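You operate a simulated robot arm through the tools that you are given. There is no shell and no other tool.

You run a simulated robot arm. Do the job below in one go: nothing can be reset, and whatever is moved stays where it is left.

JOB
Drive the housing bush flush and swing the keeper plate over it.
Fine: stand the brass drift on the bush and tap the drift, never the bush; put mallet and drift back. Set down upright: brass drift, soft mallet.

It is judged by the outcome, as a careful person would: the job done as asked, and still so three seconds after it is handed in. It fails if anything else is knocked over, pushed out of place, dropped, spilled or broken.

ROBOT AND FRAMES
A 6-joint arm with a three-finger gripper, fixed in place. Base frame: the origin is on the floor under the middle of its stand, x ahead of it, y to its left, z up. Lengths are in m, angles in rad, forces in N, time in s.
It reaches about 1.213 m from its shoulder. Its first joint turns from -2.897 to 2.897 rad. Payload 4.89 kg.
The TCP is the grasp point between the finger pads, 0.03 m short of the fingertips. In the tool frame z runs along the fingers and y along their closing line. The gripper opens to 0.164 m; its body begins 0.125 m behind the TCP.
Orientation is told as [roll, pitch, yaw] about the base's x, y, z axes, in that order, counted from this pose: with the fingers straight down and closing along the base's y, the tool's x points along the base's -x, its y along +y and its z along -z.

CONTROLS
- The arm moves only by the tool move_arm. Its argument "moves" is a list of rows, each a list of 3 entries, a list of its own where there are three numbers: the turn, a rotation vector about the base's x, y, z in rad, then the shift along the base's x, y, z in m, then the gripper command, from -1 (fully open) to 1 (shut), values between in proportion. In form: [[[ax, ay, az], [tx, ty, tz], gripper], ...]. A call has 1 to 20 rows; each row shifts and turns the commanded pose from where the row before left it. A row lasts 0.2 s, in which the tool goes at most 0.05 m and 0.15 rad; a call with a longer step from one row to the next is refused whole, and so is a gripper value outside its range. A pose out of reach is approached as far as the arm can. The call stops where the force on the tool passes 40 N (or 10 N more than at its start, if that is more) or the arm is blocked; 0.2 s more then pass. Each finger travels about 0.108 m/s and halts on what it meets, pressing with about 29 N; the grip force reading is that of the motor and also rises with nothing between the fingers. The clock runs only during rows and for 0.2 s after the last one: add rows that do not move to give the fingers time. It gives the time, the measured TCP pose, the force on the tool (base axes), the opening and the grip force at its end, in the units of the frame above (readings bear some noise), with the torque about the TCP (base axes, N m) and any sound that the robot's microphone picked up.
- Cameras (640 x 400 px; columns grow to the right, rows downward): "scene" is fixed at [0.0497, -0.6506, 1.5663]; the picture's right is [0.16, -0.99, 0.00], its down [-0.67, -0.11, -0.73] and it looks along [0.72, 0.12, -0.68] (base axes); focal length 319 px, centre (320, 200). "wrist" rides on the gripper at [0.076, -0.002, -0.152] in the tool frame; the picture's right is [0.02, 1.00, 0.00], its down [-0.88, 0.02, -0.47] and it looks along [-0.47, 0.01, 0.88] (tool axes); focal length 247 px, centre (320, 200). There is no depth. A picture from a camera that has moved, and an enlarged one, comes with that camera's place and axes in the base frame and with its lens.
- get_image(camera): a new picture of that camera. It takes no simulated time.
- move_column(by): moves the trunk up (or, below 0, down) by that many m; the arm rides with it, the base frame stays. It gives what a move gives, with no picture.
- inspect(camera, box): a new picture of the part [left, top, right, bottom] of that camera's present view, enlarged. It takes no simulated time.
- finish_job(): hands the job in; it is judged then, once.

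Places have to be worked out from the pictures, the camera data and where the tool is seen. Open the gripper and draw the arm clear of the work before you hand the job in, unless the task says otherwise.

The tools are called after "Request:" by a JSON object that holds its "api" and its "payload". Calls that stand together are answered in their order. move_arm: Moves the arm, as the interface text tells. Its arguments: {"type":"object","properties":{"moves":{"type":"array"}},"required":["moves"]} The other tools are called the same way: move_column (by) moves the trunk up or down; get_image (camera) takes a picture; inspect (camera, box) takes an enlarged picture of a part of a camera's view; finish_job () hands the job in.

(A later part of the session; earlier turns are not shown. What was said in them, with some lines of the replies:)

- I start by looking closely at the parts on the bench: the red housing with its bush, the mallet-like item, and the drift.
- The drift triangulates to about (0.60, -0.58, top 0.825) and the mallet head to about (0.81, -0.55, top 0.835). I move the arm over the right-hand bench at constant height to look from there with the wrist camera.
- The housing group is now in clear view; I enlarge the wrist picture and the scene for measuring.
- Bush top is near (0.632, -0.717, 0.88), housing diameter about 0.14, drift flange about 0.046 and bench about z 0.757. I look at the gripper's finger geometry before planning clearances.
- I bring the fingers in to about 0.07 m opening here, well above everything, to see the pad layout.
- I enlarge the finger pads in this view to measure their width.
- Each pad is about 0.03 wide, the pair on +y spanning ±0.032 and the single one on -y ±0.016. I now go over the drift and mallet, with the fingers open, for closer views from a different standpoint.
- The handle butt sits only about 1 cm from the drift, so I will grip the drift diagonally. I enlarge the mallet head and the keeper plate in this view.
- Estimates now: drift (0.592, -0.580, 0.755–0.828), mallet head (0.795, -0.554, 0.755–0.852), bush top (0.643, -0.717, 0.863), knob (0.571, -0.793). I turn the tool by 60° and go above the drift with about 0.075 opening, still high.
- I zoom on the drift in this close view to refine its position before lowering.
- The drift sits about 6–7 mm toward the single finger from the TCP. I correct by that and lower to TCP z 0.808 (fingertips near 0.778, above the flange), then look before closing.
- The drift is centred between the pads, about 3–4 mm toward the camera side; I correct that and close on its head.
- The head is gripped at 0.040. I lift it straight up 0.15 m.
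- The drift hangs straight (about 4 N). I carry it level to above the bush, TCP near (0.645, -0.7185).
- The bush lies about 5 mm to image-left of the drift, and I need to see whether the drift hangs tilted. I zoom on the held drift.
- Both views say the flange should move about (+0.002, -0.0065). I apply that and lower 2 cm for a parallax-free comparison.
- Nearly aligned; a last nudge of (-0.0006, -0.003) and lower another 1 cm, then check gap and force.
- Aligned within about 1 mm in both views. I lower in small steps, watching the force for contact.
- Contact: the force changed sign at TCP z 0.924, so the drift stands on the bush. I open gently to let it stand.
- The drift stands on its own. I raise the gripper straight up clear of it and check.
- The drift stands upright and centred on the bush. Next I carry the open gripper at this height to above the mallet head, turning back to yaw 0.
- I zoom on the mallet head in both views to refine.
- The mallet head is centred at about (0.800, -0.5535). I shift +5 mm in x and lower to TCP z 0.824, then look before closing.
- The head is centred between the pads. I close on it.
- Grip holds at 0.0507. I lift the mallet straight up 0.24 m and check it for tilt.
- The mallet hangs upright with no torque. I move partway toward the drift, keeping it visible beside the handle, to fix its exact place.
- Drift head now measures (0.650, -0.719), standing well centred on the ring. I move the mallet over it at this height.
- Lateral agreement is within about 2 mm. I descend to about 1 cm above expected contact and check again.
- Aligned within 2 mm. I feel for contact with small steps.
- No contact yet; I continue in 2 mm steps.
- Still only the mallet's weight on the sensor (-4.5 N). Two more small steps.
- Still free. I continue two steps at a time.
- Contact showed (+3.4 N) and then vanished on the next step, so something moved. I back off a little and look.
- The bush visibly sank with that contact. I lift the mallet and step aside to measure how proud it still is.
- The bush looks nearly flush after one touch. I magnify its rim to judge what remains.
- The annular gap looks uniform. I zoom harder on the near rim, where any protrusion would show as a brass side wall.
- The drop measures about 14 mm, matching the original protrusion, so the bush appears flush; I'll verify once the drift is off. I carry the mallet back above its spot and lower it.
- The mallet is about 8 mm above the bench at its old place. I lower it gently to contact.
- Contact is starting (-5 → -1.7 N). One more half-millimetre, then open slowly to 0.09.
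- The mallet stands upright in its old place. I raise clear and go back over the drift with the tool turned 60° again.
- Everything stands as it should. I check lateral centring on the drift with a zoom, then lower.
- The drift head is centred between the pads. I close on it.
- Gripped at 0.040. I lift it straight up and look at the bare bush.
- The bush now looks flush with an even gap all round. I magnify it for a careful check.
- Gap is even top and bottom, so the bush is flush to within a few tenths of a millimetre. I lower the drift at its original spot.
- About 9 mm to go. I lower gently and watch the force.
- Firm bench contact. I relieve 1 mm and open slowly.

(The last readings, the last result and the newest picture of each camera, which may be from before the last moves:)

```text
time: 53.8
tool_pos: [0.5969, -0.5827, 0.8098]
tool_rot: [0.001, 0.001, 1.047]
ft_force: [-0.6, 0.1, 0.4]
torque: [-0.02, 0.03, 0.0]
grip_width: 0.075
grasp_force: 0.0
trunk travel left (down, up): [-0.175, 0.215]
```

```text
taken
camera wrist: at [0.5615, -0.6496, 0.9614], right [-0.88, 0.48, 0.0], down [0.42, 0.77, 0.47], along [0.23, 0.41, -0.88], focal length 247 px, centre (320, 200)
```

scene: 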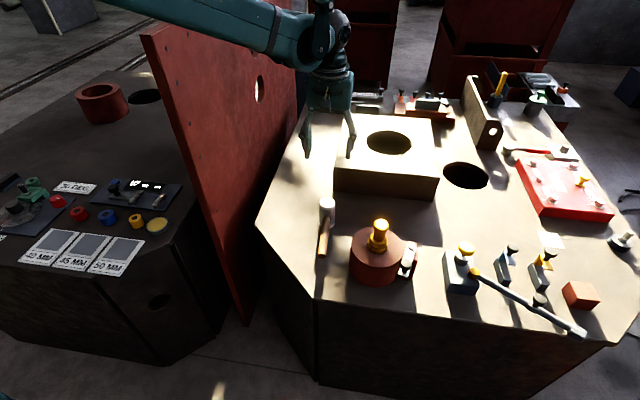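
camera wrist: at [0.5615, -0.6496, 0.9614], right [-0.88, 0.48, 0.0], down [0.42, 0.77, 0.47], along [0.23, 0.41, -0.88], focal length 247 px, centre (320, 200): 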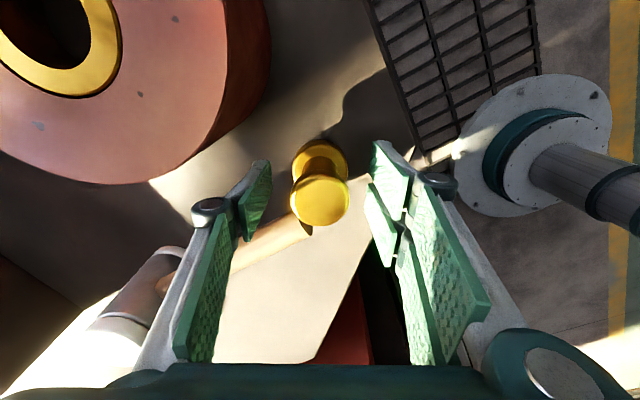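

The drift stands at its old place, matching the earlier picture. I raise straight up.

Request:
{"api": "move_arm", "payload": {"moves": [[[0, 0, 0], [0, 0, 0.015], 0.085], [[0, 0, 0], [0, 0, 0.03], 0.085], [[0, 0, 0], [0, 0, 0.04], 0.085], [[0, 0, 0], [0, 0, 0.045], 0.085], [[0, 0, 0], [0, 0, 0.045], 0.085], [[0, 0, 0], [0, 0, 0.045], 0.085], [[0, 0, 0], [0, 0, 0], 0.085]]}}

Request:
{"api": "inspect", "payload": {"camera": "scene", "box": [290, 190, 430, 290]}}

Request:
{"api": "inspect", "payload": {"camera": "scene", "box": [390, 235, 422, 283]}}

Request:
{"api": "get_image", "payload": {"camera": "wrist"}}

```text
time: 55.4
tool_pos: [0.5974, -0.5827, 1.0295]
tool_rot: [-0.001, -0.001, 1.048]
ft_force: [-0.9, -0.2, 0.4]
torque: [-0.04, -0.05, 0.02]
grip_width: 0.0749
grasp_force: 0.1
trunk travel left (down, up): [-0.175, 0.215]
```

```text
4.00 times, centred on (360, 240) of scene
camera zoom: at [0.0497, -0.6506, 1.5663], right [0.16, -0.99, 0.0], down [-0.67, -0.11, -0.73], along [0.72, 0.12, -0.68], focal length 1277 px, centre (160, 40)
```

zoom: 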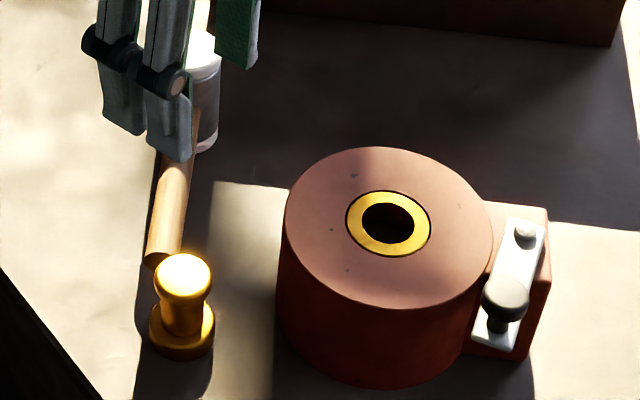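

```text
8.33 times, centred on (406, 259) of scene
camera zoom: at [0.0497, -0.6506, 1.5663], right [0.16, -0.99, 0.0], down [-0.67, -0.11, -0.73], along [0.72, 0.12, -0.68], focal length 2661 px, centre (-397, -292)
```

zoom: 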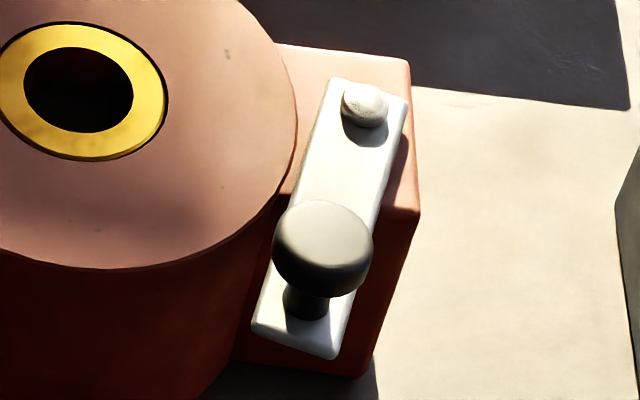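

```text
taken
camera wrist: at [0.5612, -0.649, 1.182], right [-0.88, 0.48, 0.0], down [0.42, 0.77, 0.47], along [0.23, 0.41, -0.88], focal length 247 px, centre (320, 200)
```

wrist: 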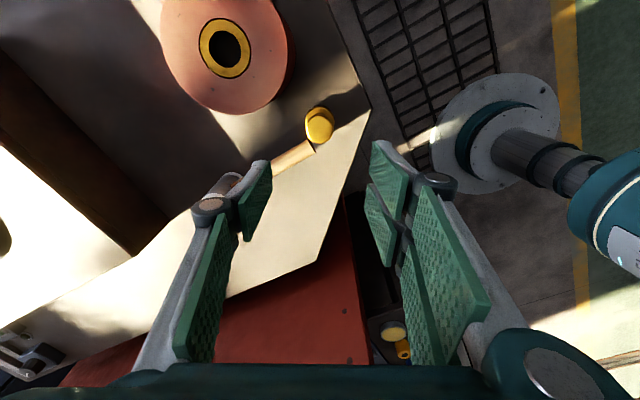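

All tools are back and the bush is flush. Next is the keeper: pivot near (0.650, -0.814), knob near (0.570, -0.793). I move above the knob, turning so the fingers will straddle it along its swing direction.

Request:
{"api": "move_arm", "payload": {"moves": [[[0, 0, -0.1452], [-0.003, -0.0234, 0], 0.2], [[0, 0, -0.1452], [-0.003, -0.0234, 0], 0.2], [[0, 0, -0.1452], [-0.003, -0.0234, 0], 0.2], [[0, 0, -0.1452], [-0.003, -0.0234, 0], 0.2], [[0, 0, -0.1452], [-0.003, -0.0234, 0], 0.2], [[0, 0, -0.1452], [-0.003, -0.0234, 0], 0.2], [[0, 0, -0.1452], [-0.003, -0.0234, 0], 0.2], [[0, 0, -0.1452], [-0.003, -0.0234, 0], 0.2], [[0, 0, -0.1452], [-0.003, -0.0234, 0], 0.2], [[0, 0, 0], [0, 0, 0], 0.2]]}}

Request:
{"api": "get_image", "payload": {"camera": "wrist"}}

Request:
{"api": "get_image", "payload": {"camera": "scene"}}

```text
time: 57.6
tool_pos: [0.5711, -0.7942, 1.0318]
tool_rot: [-0.001, -0.001, -0.262]
ft_force: [-0.2, 0.2, 0.5]
torque: [0.05, 0.03, -0.02]
grip_width: 0.0654
grasp_force: 0.1
trunk travel left (down, up): [-0.175, 0.215]
```

```text
taken
camera wrist: at [0.4972, -0.7754, 1.1821], right [0.24, 0.97, 0.0], down [0.86, -0.21, 0.47], along [0.46, -0.11, -0.88], focal length 247 px, centre (320, 200)
```

wrist: 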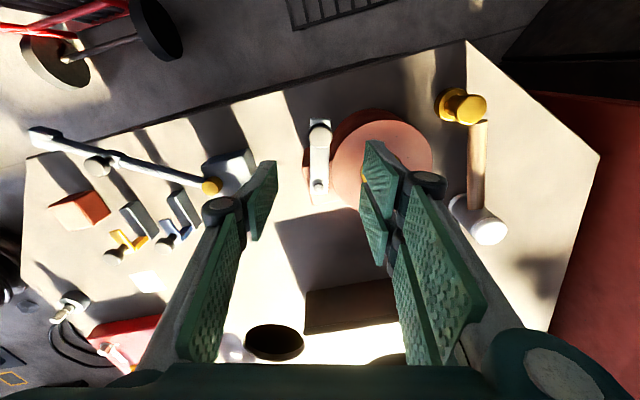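

```text
taken
```

scene: 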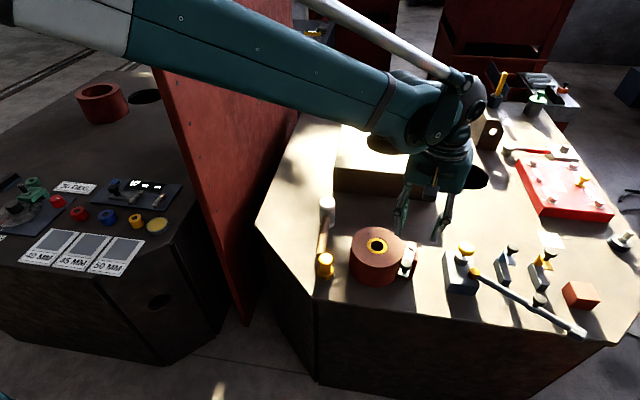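

The view is good: the plate lies nearly straight below and in line with the image's vertical. I zoom in on it for precise positions.

Request:
{"api": "inspect", "payload": {"camera": "wrist", "box": [270, 105, 398, 215]}}

Request:
{"api": "inspect", "payload": {"camera": "scene", "box": [380, 232, 436, 288]}}

```text
3.64 times, centred on (334, 160) of wrist
camera zoom: at [0.4972, -0.7754, 1.1821], right [0.24, 0.97, 0.0], down [0.86, -0.21, 0.47], along [0.46, -0.11, -0.88], focal length 898 px, centre (269, 346)
```

zoom: 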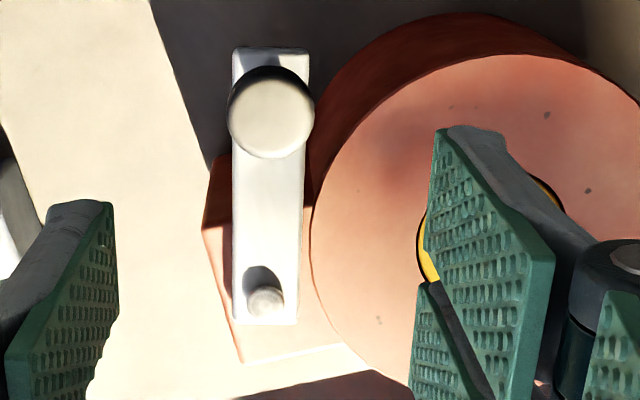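

```text
7.14 times, centred on (408, 260) of scene
camera zoom: at [0.0497, -0.6506, 1.5663], right [0.16, -0.99, 0.0], down [-0.67, -0.11, -0.73], along [0.72, 0.12, -0.68], focal length 2281 px, centre (-309, -229)
```

zoom: 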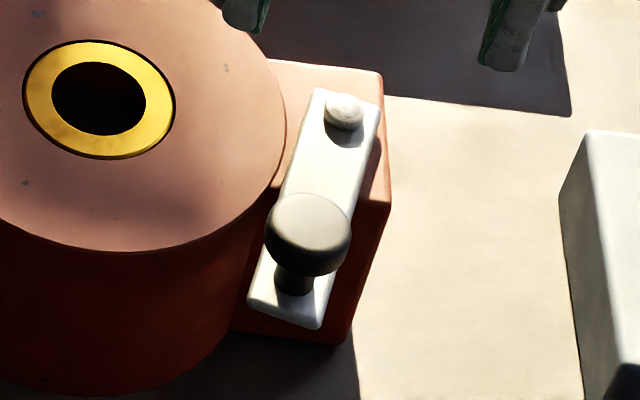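

The knob cap is at (0.568, -0.792), about 0.03 across, and the pivot at (0.645, -0.813) — arm length 0.079. I lower the open fingers around the knob, keeping fingertips above the plate.

Request:
{"api": "move_arm", "payload": {"moves": [[[0, 0, 0], [-0.0025, 0.0007, -0.02], 0.2], [[0, 0, 0], [0, 0, -0.035], 0.2], [[0, 0, 0], [0, 0, -0.035], 0.2], [[0, 0, 0], [0, 0, -0.03], 0.2], [[0, 0, 0], [0, 0, -0.015], 0.2], [[0, 0, 0], [0, 0, 0], 0.2]]}}

Request:
{"api": "get_image", "payload": {"camera": "wrist"}}

Request:
{"api": "inspect", "payload": {"camera": "scene", "box": [360, 210, 460, 290]}}

```text
time: 59.0
tool_pos: [0.5665, -0.7927, 0.8937]
tool_rot: [0.001, 0.0, -0.26]
ft_force: [1.2, -0.8, 0.0]
torque: [0.04, 0.0, 0.03]
grip_width: 0.0654
grasp_force: 0.1
trunk travel left (down, up): [-0.175, 0.215]
```

```text
taken
camera wrist: at [0.4945, -0.7737, 1.0456], right [0.24, 0.97, 0.0], down [0.86, -0.21, 0.47], along [0.46, -0.11, -0.88], focal length 247 px, centre (320, 200)
```

wrist: 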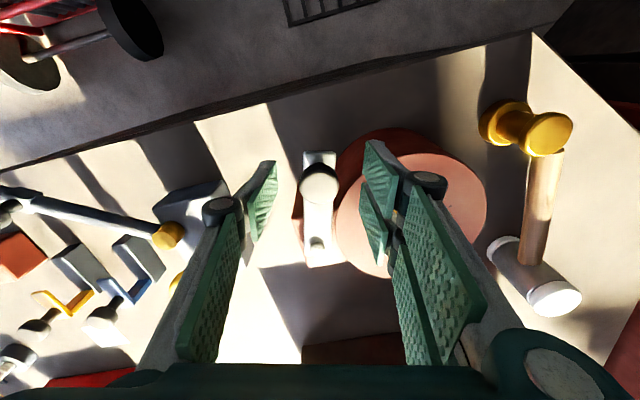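

```text
5.00 times, centred on (410, 250) of scene
camera zoom: at [0.0497, -0.6506, 1.5663], right [0.16, -0.99, 0.0], down [-0.67, -0.11, -0.73], along [0.72, 0.12, -0.68], focal length 1596 px, centre (-130, -50)
```

zoom: 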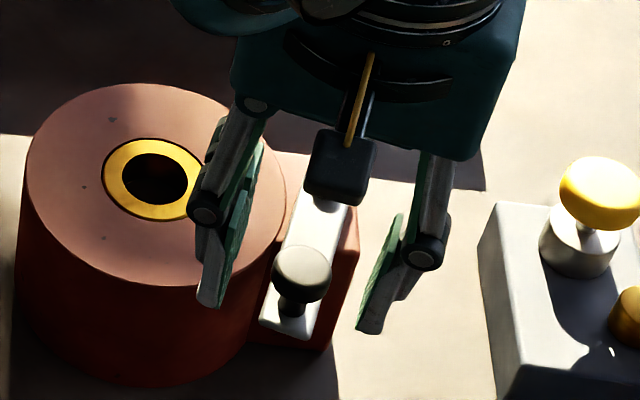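

The fork straddles the knob evenly. I narrow it to about 0.04 so it encloses the cap loosely.

Request:
{"api": "move_arm", "payload": {"moves": [[[0, 0, 0], [0, 0, 0], 0.35], [[0, 0, 0], [0, 0, 0], 0.5], [[0, 0, 0], [0, 0, 0], 0.5], [[0, 0, 0], [0, 0, 0], 0.5]]}}

Request:
{"api": "get_image", "payload": {"camera": "wrist"}}

Request:
{"api": "inspect", "payload": {"camera": "scene", "box": [360, 210, 460, 290]}}

```text
time: 60.0
tool_pos: [0.5674, -0.7932, 0.8946]
tool_rot: [-0.001, 0.0, -0.259]
ft_force: [-0.2, -0.7, 0.5]
torque: [0.01, -0.01, -0.02]
grip_width: 0.0411
grasp_force: 0.1
trunk travel left (down, up): [-0.175, 0.215]
```

```text
taken
camera wrist: at [0.4944, -0.7735, 1.0461], right [0.24, 0.97, 0.0], down [0.86, -0.21, 0.47], along [0.46, -0.11, -0.88], focal length 247 px, centre (320, 200)
```

wrist: 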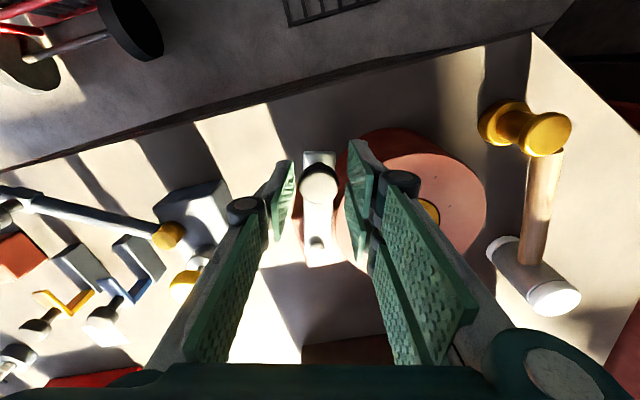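

```text
5.00 times, centred on (410, 250) of scene
camera zoom: at [0.0497, -0.6506, 1.5663], right [0.16, -0.99, 0.0], down [-0.67, -0.11, -0.73], along [0.72, 0.12, -0.68], focal length 1596 px, centre (-130, -50)
```

zoom: 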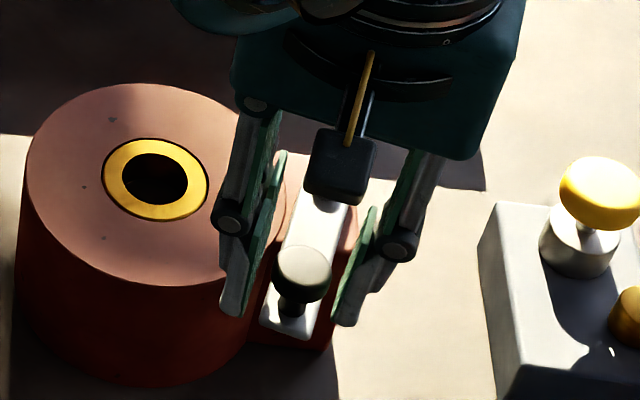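

The fork is set around the knob. I drive the first quarter of the arc about the pivot, turning the tool with it.

Request:
{"api": "move_arm", "payload": {"moves": [[[0, 0, -0.1], [0.0025, 0.0076, 0], 0.5], [[0, 0, -0.1], [0.0033, 0.0073, 0], 0.5], [[0, 0, -0.1], [0.004, 0.007, 0], 0.5], [[0, 0, -0.1], [0.0047, 0.0066, 0], 0.5], [[0, 0, 0], [0, 0, 0], 0.5]]}}

Request:
{"api": "get_image", "payload": {"camera": "wrist"}}

Request:
{"api": "inspect", "payload": {"camera": "scene", "box": [350, 210, 450, 290]}}

```text
time: 61.2
tool_pos: [0.582, -0.7636, 0.8948]
tool_rot: [-0.001, 0.0, -0.662]
ft_force: [0.2, -0.2, -0.2]
torque: [0.02, 0.0, 0.01]
grip_width: 0.0417
grasp_force: 0.7
trunk travel left (down, up): [-0.175, 0.215]
```

```text
taken
camera wrist: at [0.5217, -0.7175, 1.0469], right [0.6, 0.8, 0.0], down [0.71, -0.53, 0.47], along [0.38, -0.28, -0.88], focal length 247 px, centre (320, 200)
```

wrist: 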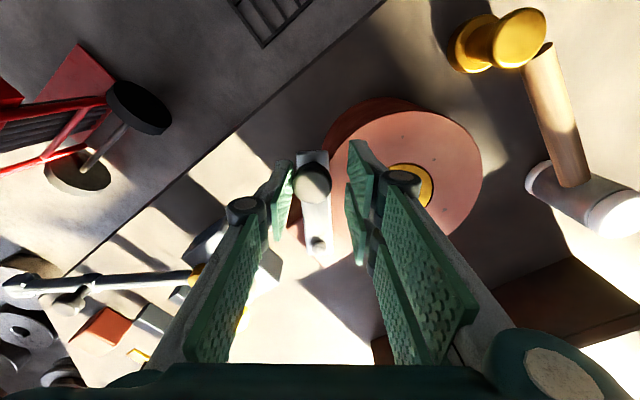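

```text
5.00 times, centred on (400, 250) of scene
camera zoom: at [0.0497, -0.6506, 1.5663], right [0.16, -0.99, 0.0], down [-0.67, -0.11, -0.73], along [0.72, 0.12, -0.68], focal length 1596 px, centre (-80, -50)
```

zoom: 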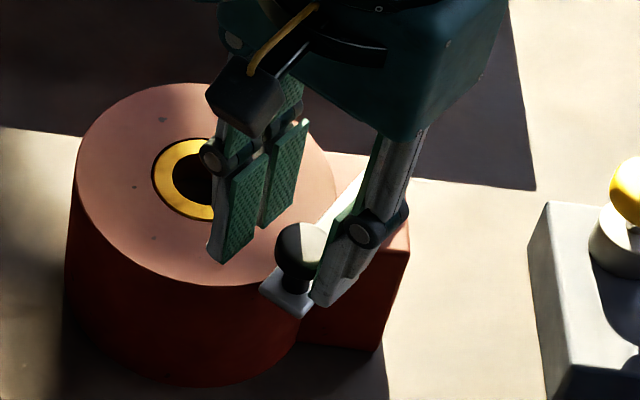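

The plate swings freely ahead of the trailing finger. I continue along the arc.

Request:
{"api": "move_arm", "payload": {"moves": [[[0, 0, -0.1], [0.0053, 0.0061, 0], 0.5], [[0, 0, -0.1], [0.0059, 0.0055, 0], 0.5], [[0, 0, -0.1], [0.0064, 0.0049, 0], 0.5], [[0, 0, -0.1], [0.0069, 0.0042, 0], 0.5], [[0, 0, -0.1], [0.0073, 0.0035, 0], 0.5], [[0, 0, 0], [0, 0, 0], 0.5]]}}

Request:
{"api": "get_image", "payload": {"camera": "wrist"}}

Request:
{"api": "inspect", "payload": {"camera": "scene", "box": [350, 210, 450, 290]}}

```text
time: 62.6
tool_pos: [0.6137, -0.739, 0.8954]
tool_rot: [0.001, 0.0, -1.161]
ft_force: [-0.3, -0.9, 0.2]
torque: [0.0, 0.01, -0.03]
grip_width: 0.0409
grasp_force: 0.1
trunk travel left (down, up): [-0.175, 0.215]
```

```text
taken
camera wrist: at [0.5828, -0.6696, 1.0466], right [0.91, 0.42, 0.0], down [0.37, -0.8, 0.47], along [0.2, -0.43, -0.88], focal length 247 px, centre (320, 200)
```

wrist: 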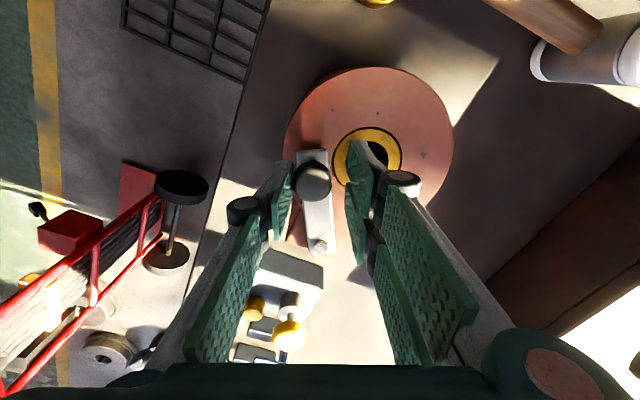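

```text
5.00 times, centred on (400, 250) of scene
camera zoom: at [0.0497, -0.6506, 1.5663], right [0.16, -0.99, 0.0], down [-0.67, -0.11, -0.73], along [0.72, 0.12, -0.68], focal length 1596 px, centre (-80, -50)
```

zoom: 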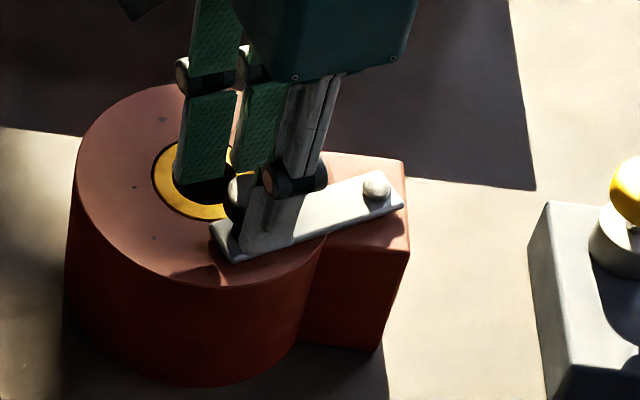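

Plate is well on its way, with no resistance. I continue three more rows.

Request:
{"api": "move_arm", "payload": {"moves": [[[0, 0, -0.1], [0.0076, 0.0028, 0], 0.5], [[0, 0, -0.1], [0.0078, 0.002, 0], 0.5], [[0, 0, -0.1], [0.008, 0.0012, 0], 0.5], [[0, 0, 0], [0, 0, 0], 0.5]]}}

Request:
{"api": "get_image", "payload": {"camera": "wrist"}}

Request:
{"api": "inspect", "payload": {"camera": "scene", "box": [350, 210, 450, 290]}}

```text
time: 63.6
tool_pos: [0.6371, -0.7347, 0.896]
tool_rot: [-0.001, 0.0, -1.46]
ft_force: [-0.3, 0.9, -0.4]
torque: [0.04, -0.02, 0.04]
grip_width: 0.0415
grasp_force: 0.7
trunk travel left (down, up): [-0.175, 0.215]
```

```text
taken
camera wrist: at [0.6281, -0.6577, 1.0468], right [0.99, 0.13, 0.0], down [0.12, -0.87, 0.47], along [0.06, -0.47, -0.88], focal length 247 px, centre (320, 200)
```

wrist: 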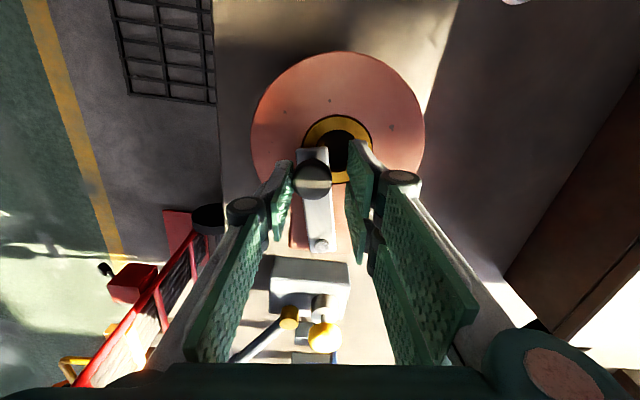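

```text
5.00 times, centred on (400, 250) of scene
camera zoom: at [0.0497, -0.6506, 1.5663], right [0.16, -0.99, 0.0], down [-0.67, -0.11, -0.73], along [0.72, 0.12, -0.68], focal length 1596 px, centre (-80, -50)
```

zoom: 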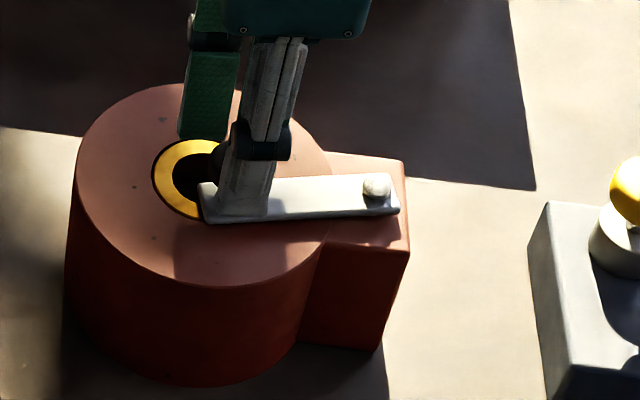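

About 0.2 rad remains until the plate points at the bush centre. I continue two rows and check force.

Request:
{"api": "move_arm", "payload": {"moves": [[[0, 0, -0.1], [0.008, 0.0004, 0], 0.5], [[0, 0, -0.1], [0.008, -0.0004, 0], 0.5], [[0, 0, 0], [0, 0, 0], 0.5]]}}

Request:
{"api": "get_image", "payload": {"camera": "wrist"}}

Request:
{"api": "inspect", "payload": {"camera": "scene", "box": [350, 210, 450, 290]}}

```text
time: 64.4
tool_pos: [0.6534, -0.7346, 0.8942]
tool_rot: [0.0, 0.0, -1.662]
ft_force: [-0.3, 0.4, -0.5]
torque: [-0.03, -0.01, 0.02]
grip_width: 0.0413
grasp_force: 0.1
trunk travel left (down, up): [-0.175, 0.215]
```

```text
taken
camera wrist: at [0.6596, -0.6574, 1.0467], right [1.0, -0.07, 0.0], down [-0.06, -0.88, 0.47], along [-0.03, -0.47, -0.88], focal length 247 px, centre (320, 200)
```

wrist: 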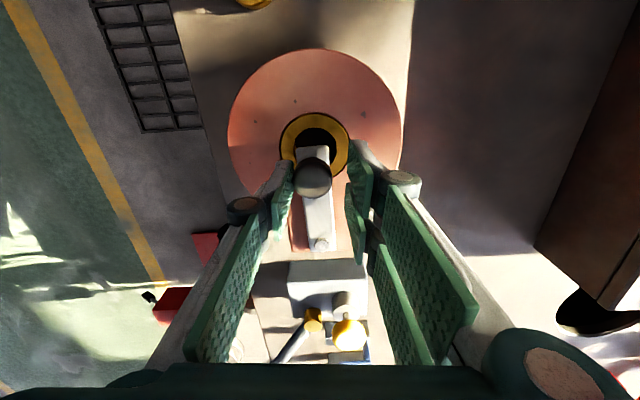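

```text
5.00 times, centred on (400, 250) of scene
camera zoom: at [0.0497, -0.6506, 1.5663], right [0.16, -0.99, 0.0], down [-0.67, -0.11, -0.73], along [0.72, 0.12, -0.68], focal length 1596 px, centre (-80, -50)
```

zoom: 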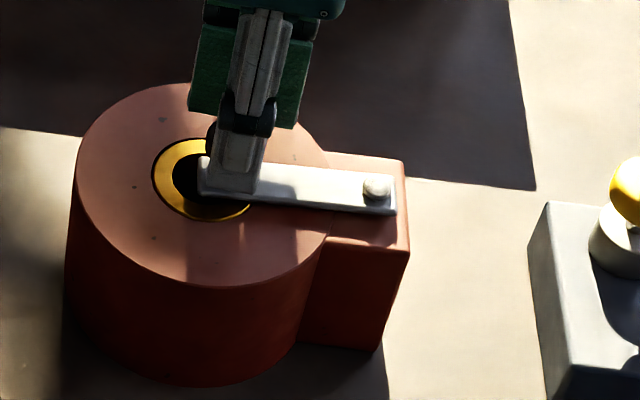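

The plate now points at the bush centre. I zoom to measure the residual angle.

Request:
{"api": "inspect", "payload": {"camera": "wrist", "box": [250, 90, 390, 260]}}

Request:
{"api": "inspect", "payload": {"camera": "scene", "box": [362, 226, 432, 266]}}

```text
2.35 times, centred on (320, 175) of wrist
camera zoom: at [0.6596, -0.6574, 1.0467], right [1.0, -0.07, 0.0], down [-0.06, -0.88, 0.47], along [-0.03, -0.47, -0.88], focal length 581 px, centre (320, 259)
```

zoom: 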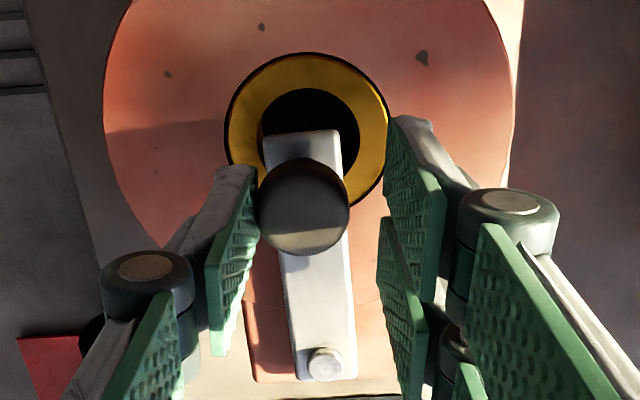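

```text
9.14 times, centred on (397, 246) of scene
camera zoom: at [0.0497, -0.6506, 1.5663], right [0.16, -0.99, 0.0], down [-0.67, -0.11, -0.73], along [0.72, 0.12, -0.68], focal length 2919 px, centre (-384, -221)
```

zoom: 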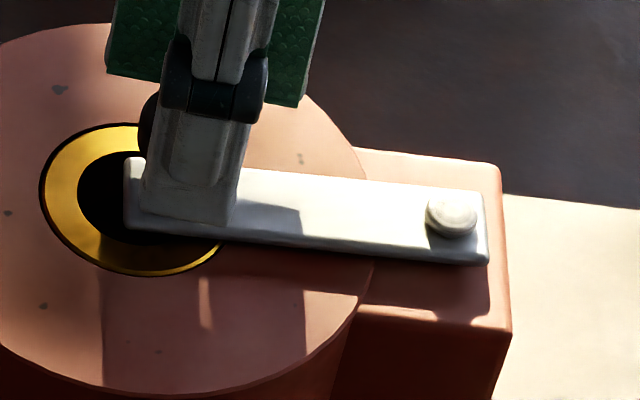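

The plate end is about 2.3 mm (1.5°) short of centre. I advance 2.3 mm more.

Request:
{"api": "move_arm", "payload": {"moves": [[[0, 0, -0.015], [0.0012, -0.0001, 0], 0.5], [[0, 0, -0.015], [0.0011, -0.0001, 0], 0.5], [[0, 0, 0], [0, 0, 0], 0.5]]}}

Request:
{"api": "inspect", "payload": {"camera": "wrist", "box": [250, 90, 390, 260]}}

Request:
{"api": "inspect", "payload": {"camera": "scene", "box": [362, 226, 432, 266]}}

```text
time: 65.2
tool_pos: [0.6548, -0.7335, 0.8958]
tool_rot: [0.0, -0.001, -1.689]
ft_force: [-1.1, 0.6, 1.6]
torque: [0.01, 0.01, 0.02]
grip_width: 0.0417
grasp_force: 0.3
trunk travel left (down, up): [-0.175, 0.215]
```

```text
2.35 times, centred on (320, 175) of wrist
camera zoom: at [0.664, -0.6574, 1.0467], right [1.0, -0.1, 0.0], down [-0.09, -0.88, 0.47], along [-0.05, -0.47, -0.88], focal length 581 px, centre (320, 259)
```

zoom: 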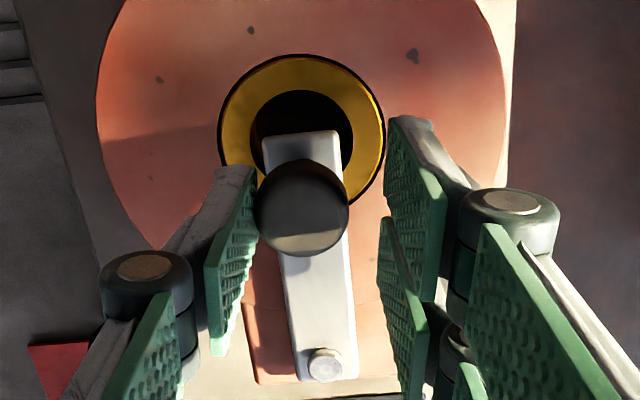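

```text
9.14 times, centred on (397, 246) of scene
camera zoom: at [0.0497, -0.6506, 1.5663], right [0.16, -0.99, 0.0], down [-0.67, -0.11, -0.73], along [0.72, 0.12, -0.68], focal length 2919 px, centre (-384, -221)
```

zoom: 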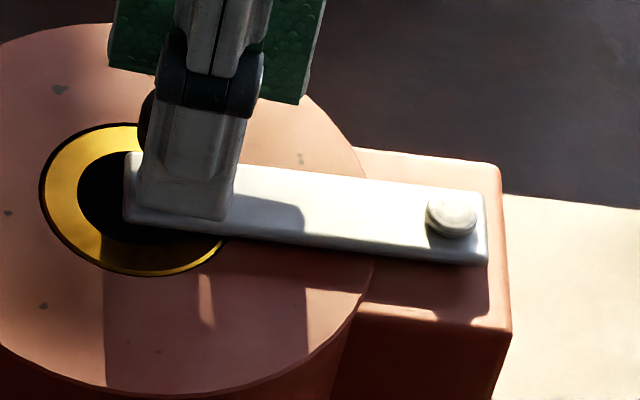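

The plate is centred within about 0.6 mm. I nudge 0.8 mm more and see whether a stop is felt.

Request:
{"api": "move_arm", "payload": {"moves": [[[0, 0, -0.01], [0.0008, -0.0001, 0], 0.5], [[0, 0, 0], [0, 0, 0], 0.5]]}}

Request:
{"api": "inspect", "payload": {"camera": "wrist", "box": [250, 90, 390, 260]}}

```text
time: 65.8
tool_pos: [0.6564, -0.7344, 0.8947]
tool_rot: [0.0, 0.001, -1.699]
ft_force: [-3.0, 1.1, 1.1]
torque: [0.01, 0.1, 0.0]
grip_width: 0.0419
grasp_force: 1.5
trunk travel left (down, up): [-0.175, 0.215]
```

```text
2.35 times, centred on (320, 175) of wrist
camera zoom: at [0.6653, -0.6577, 1.0467], right [0.99, -0.11, 0.0], down [-0.09, -0.88, 0.47], along [-0.05, -0.47, -0.88], focal length 581 px, centre (320, 259)
```

zoom: 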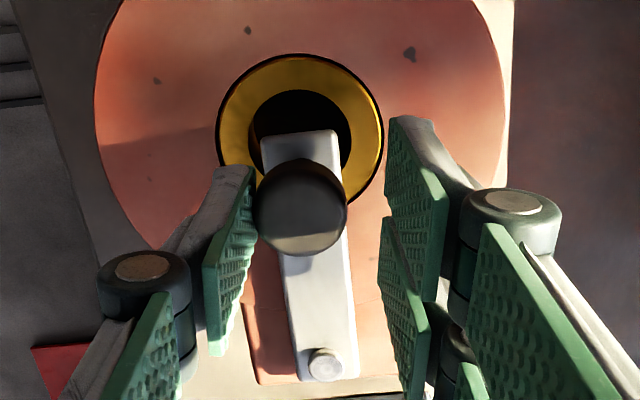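

A stop is felt (-3 N) with the plate centred over the bush, so the keeper is closed. I open the fork slightly and raise straight up.

Request:
{"api": "move_arm", "payload": {"moves": [[[0, 0, 0], [0, 0, 0], 0.4], [[0, 0, 0], [0, 0, 0], 0.25], [[0, 0, 0], [0, 0, 0], 0.15], [[0, 0, 0], [0, 0, 0], 0.15], [[0, 0, 0], [0, 0, 0.02], 0.15], [[0, 0, 0], [0, 0, 0.035], 0.15], [[0, 0, 0], [0, 0, 0.04], 0.15], [[0, 0, 0], [0, 0, 0.04], 0.15], [[0, 0, 0], [0, 0, 0], 0.15]]}}

Request:
{"api": "get_image", "payload": {"camera": "wrist"}}

Request:
{"api": "inspect", "payload": {"camera": "scene", "box": [350, 215, 440, 285]}}

```text
time: 67.8
tool_pos: [0.6562, -0.7356, 1.0302]
tool_rot: [0.0, 0.0, -1.7]
ft_force: [-0.5, 1.0, 1.2]
torque: [-0.07, -0.03, 0.02]
grip_width: 0.0694
grasp_force: 0.0
trunk travel left (down, up): [-0.175, 0.215]
```

```text
taken
camera wrist: at [0.6658, -0.6584, 1.1821], right [0.99, -0.11, 0.0], down [-0.09, -0.88, 0.47], along [-0.05, -0.47, -0.88], focal length 247 px, centre (320, 200)
```

wrist: 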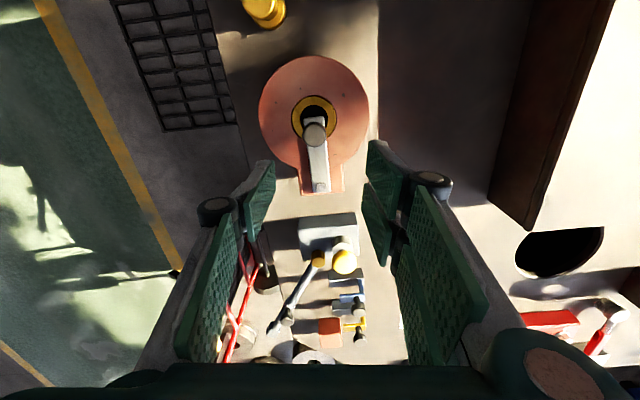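

```text
5.71 times, centred on (395, 250) of scene
camera zoom: at [0.0497, -0.6506, 1.5663], right [0.16, -0.99, 0.0], down [-0.67, -0.11, -0.73], along [0.72, 0.12, -0.68], focal length 1824 px, centre (-109, -86)
```

zoom: 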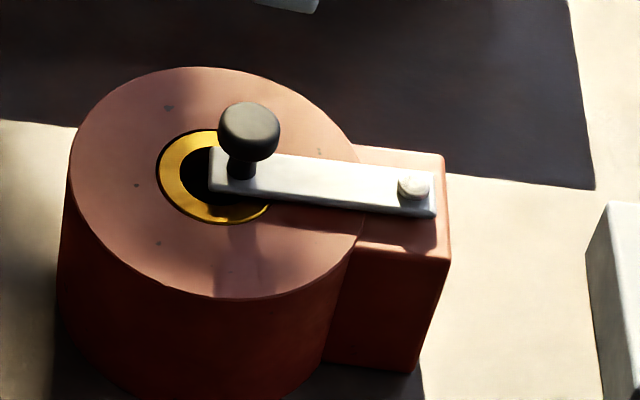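

The keeper lies over the bush. I withdraw the arm upward, back toward the starting pose, and then check the whole scene.

Request:
{"api": "move_arm", "payload": {"moves": [[[0, 0, 0], [0, 0, 0.04], 0], [[0, 0, 0], [0, 0, 0.04], -0.3], [[0, 0, 0.1417], [-0.015, 0.027, 0.011], -0.6], [[0, 0, 0.1417], [-0.015, 0.027, 0.011], -1], [[0, 0, 0.1417], [-0.015, 0.027, 0.011], -1], [[0, 0, 0.1417], [-0.015, 0.027, 0.011], -1], [[0, 0, 0.1417], [-0.015, 0.027, 0.011], -1], [[0, 0, 0.1417], [-0.015, 0.027, 0.011], -1], [[0, 0, 0.1417], [-0.015, 0.027, 0.011], -1], [[0, 0, 0.1417], [-0.015, 0.027, 0.011], -1], [[0, 0, 0.1417], [-0.015, 0.027, 0.011], -1], [[0, 0, 0.1417], [-0.015, 0.027, 0.011], -1], [[0, 0, 0.1417], [-0.015, 0.027, 0.011], -1], [[0, 0, 0.1417], [-0.015, 0.027, 0.011], -1], [[0, 0, 0], [0, 0, 0], -1]]}}

Request:
{"api": "get_image", "payload": {"camera": "scene"}}

Request:
{"api": "inspect", "payload": {"camera": "scene", "box": [290, 180, 450, 290]}}

Request:
{"api": "inspect", "payload": {"camera": "scene", "box": [360, 228, 410, 262]}}

```text
time: 71.0
tool_pos: [0.4764, -0.4107, 1.2427]
tool_rot: [0.001, 0.0, 0.001]
ft_force: [-0.7, -0.1, 0.6]
torque: [-0.06, -0.13, 0.0]
grip_width: 0.1641
grasp_force: 0.0
trunk travel left (down, up): [-0.175, 0.215]
```

```text
taken
```

scene: 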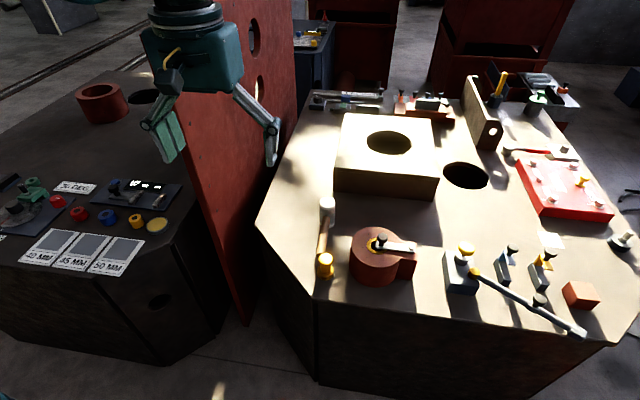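

```text
3.64 times, centred on (370, 235) of scene
camera zoom: at [0.0497, -0.6506, 1.5663], right [0.16, -0.99, 0.0], down [-0.67, -0.11, -0.73], along [0.72, 0.12, -0.68], focal length 1161 px, centre (138, 73)
```

zoom: 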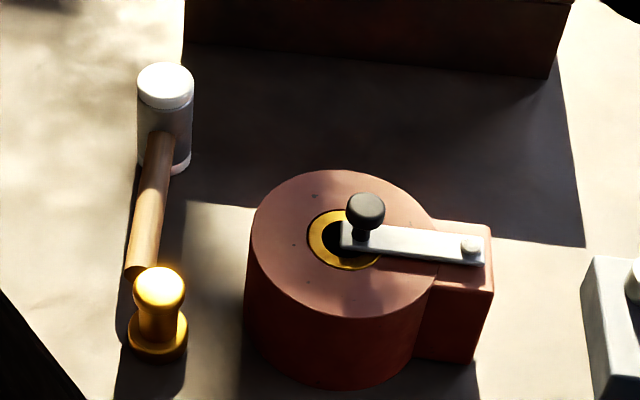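

```text
11.76 times, centred on (385, 245) of scene
camera zoom: at [0.0497, -0.6506, 1.5663], right [0.16, -0.99, 0.0], down [-0.67, -0.11, -0.73], along [0.72, 0.12, -0.68], focal length 3756 px, centre (-445, -329)
```

zoom: 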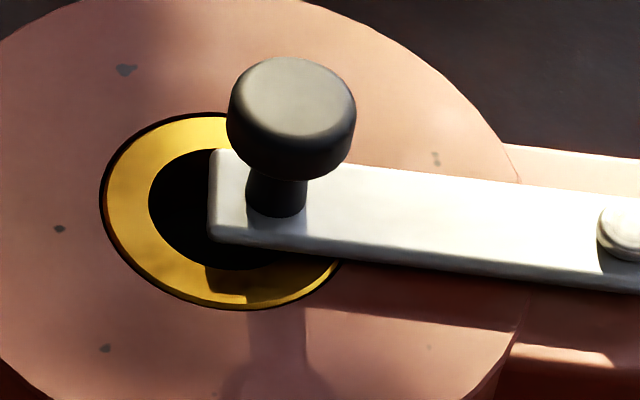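

The bush is flush and the keeper plate sits at its stop over it. The mallet and drift stand upright within a pixel of their original places, and the arm is open and clear, so I hand the job in.

Request:
{"api": "finish_job", "payload": {}}

```text
The job is handed in.
```

The bush is driven flush and the keeper plate is swung over it, resting at its stop. I've handed the job in.

- **Bush:** one touch of the mallet on the drift sank it about 14 mm. The close-up pictures put it level with the housing to within a few tenths of a millimetre. The mallet touched only the drift, never the bush.
- **Keeper plate:** I swung it by its knob until I felt light resistance, with its end centred on the bush. The plate reaches only about the middle of the bush, so the far half stays uncovered.
- **Tools:** the mallet and the brass drift are both standing upright, and in the pictures they match their original places.
- **Arm:** the gripper is open and back near its starting position, clear of the bench. The final scene picture showed nothing else out of place.
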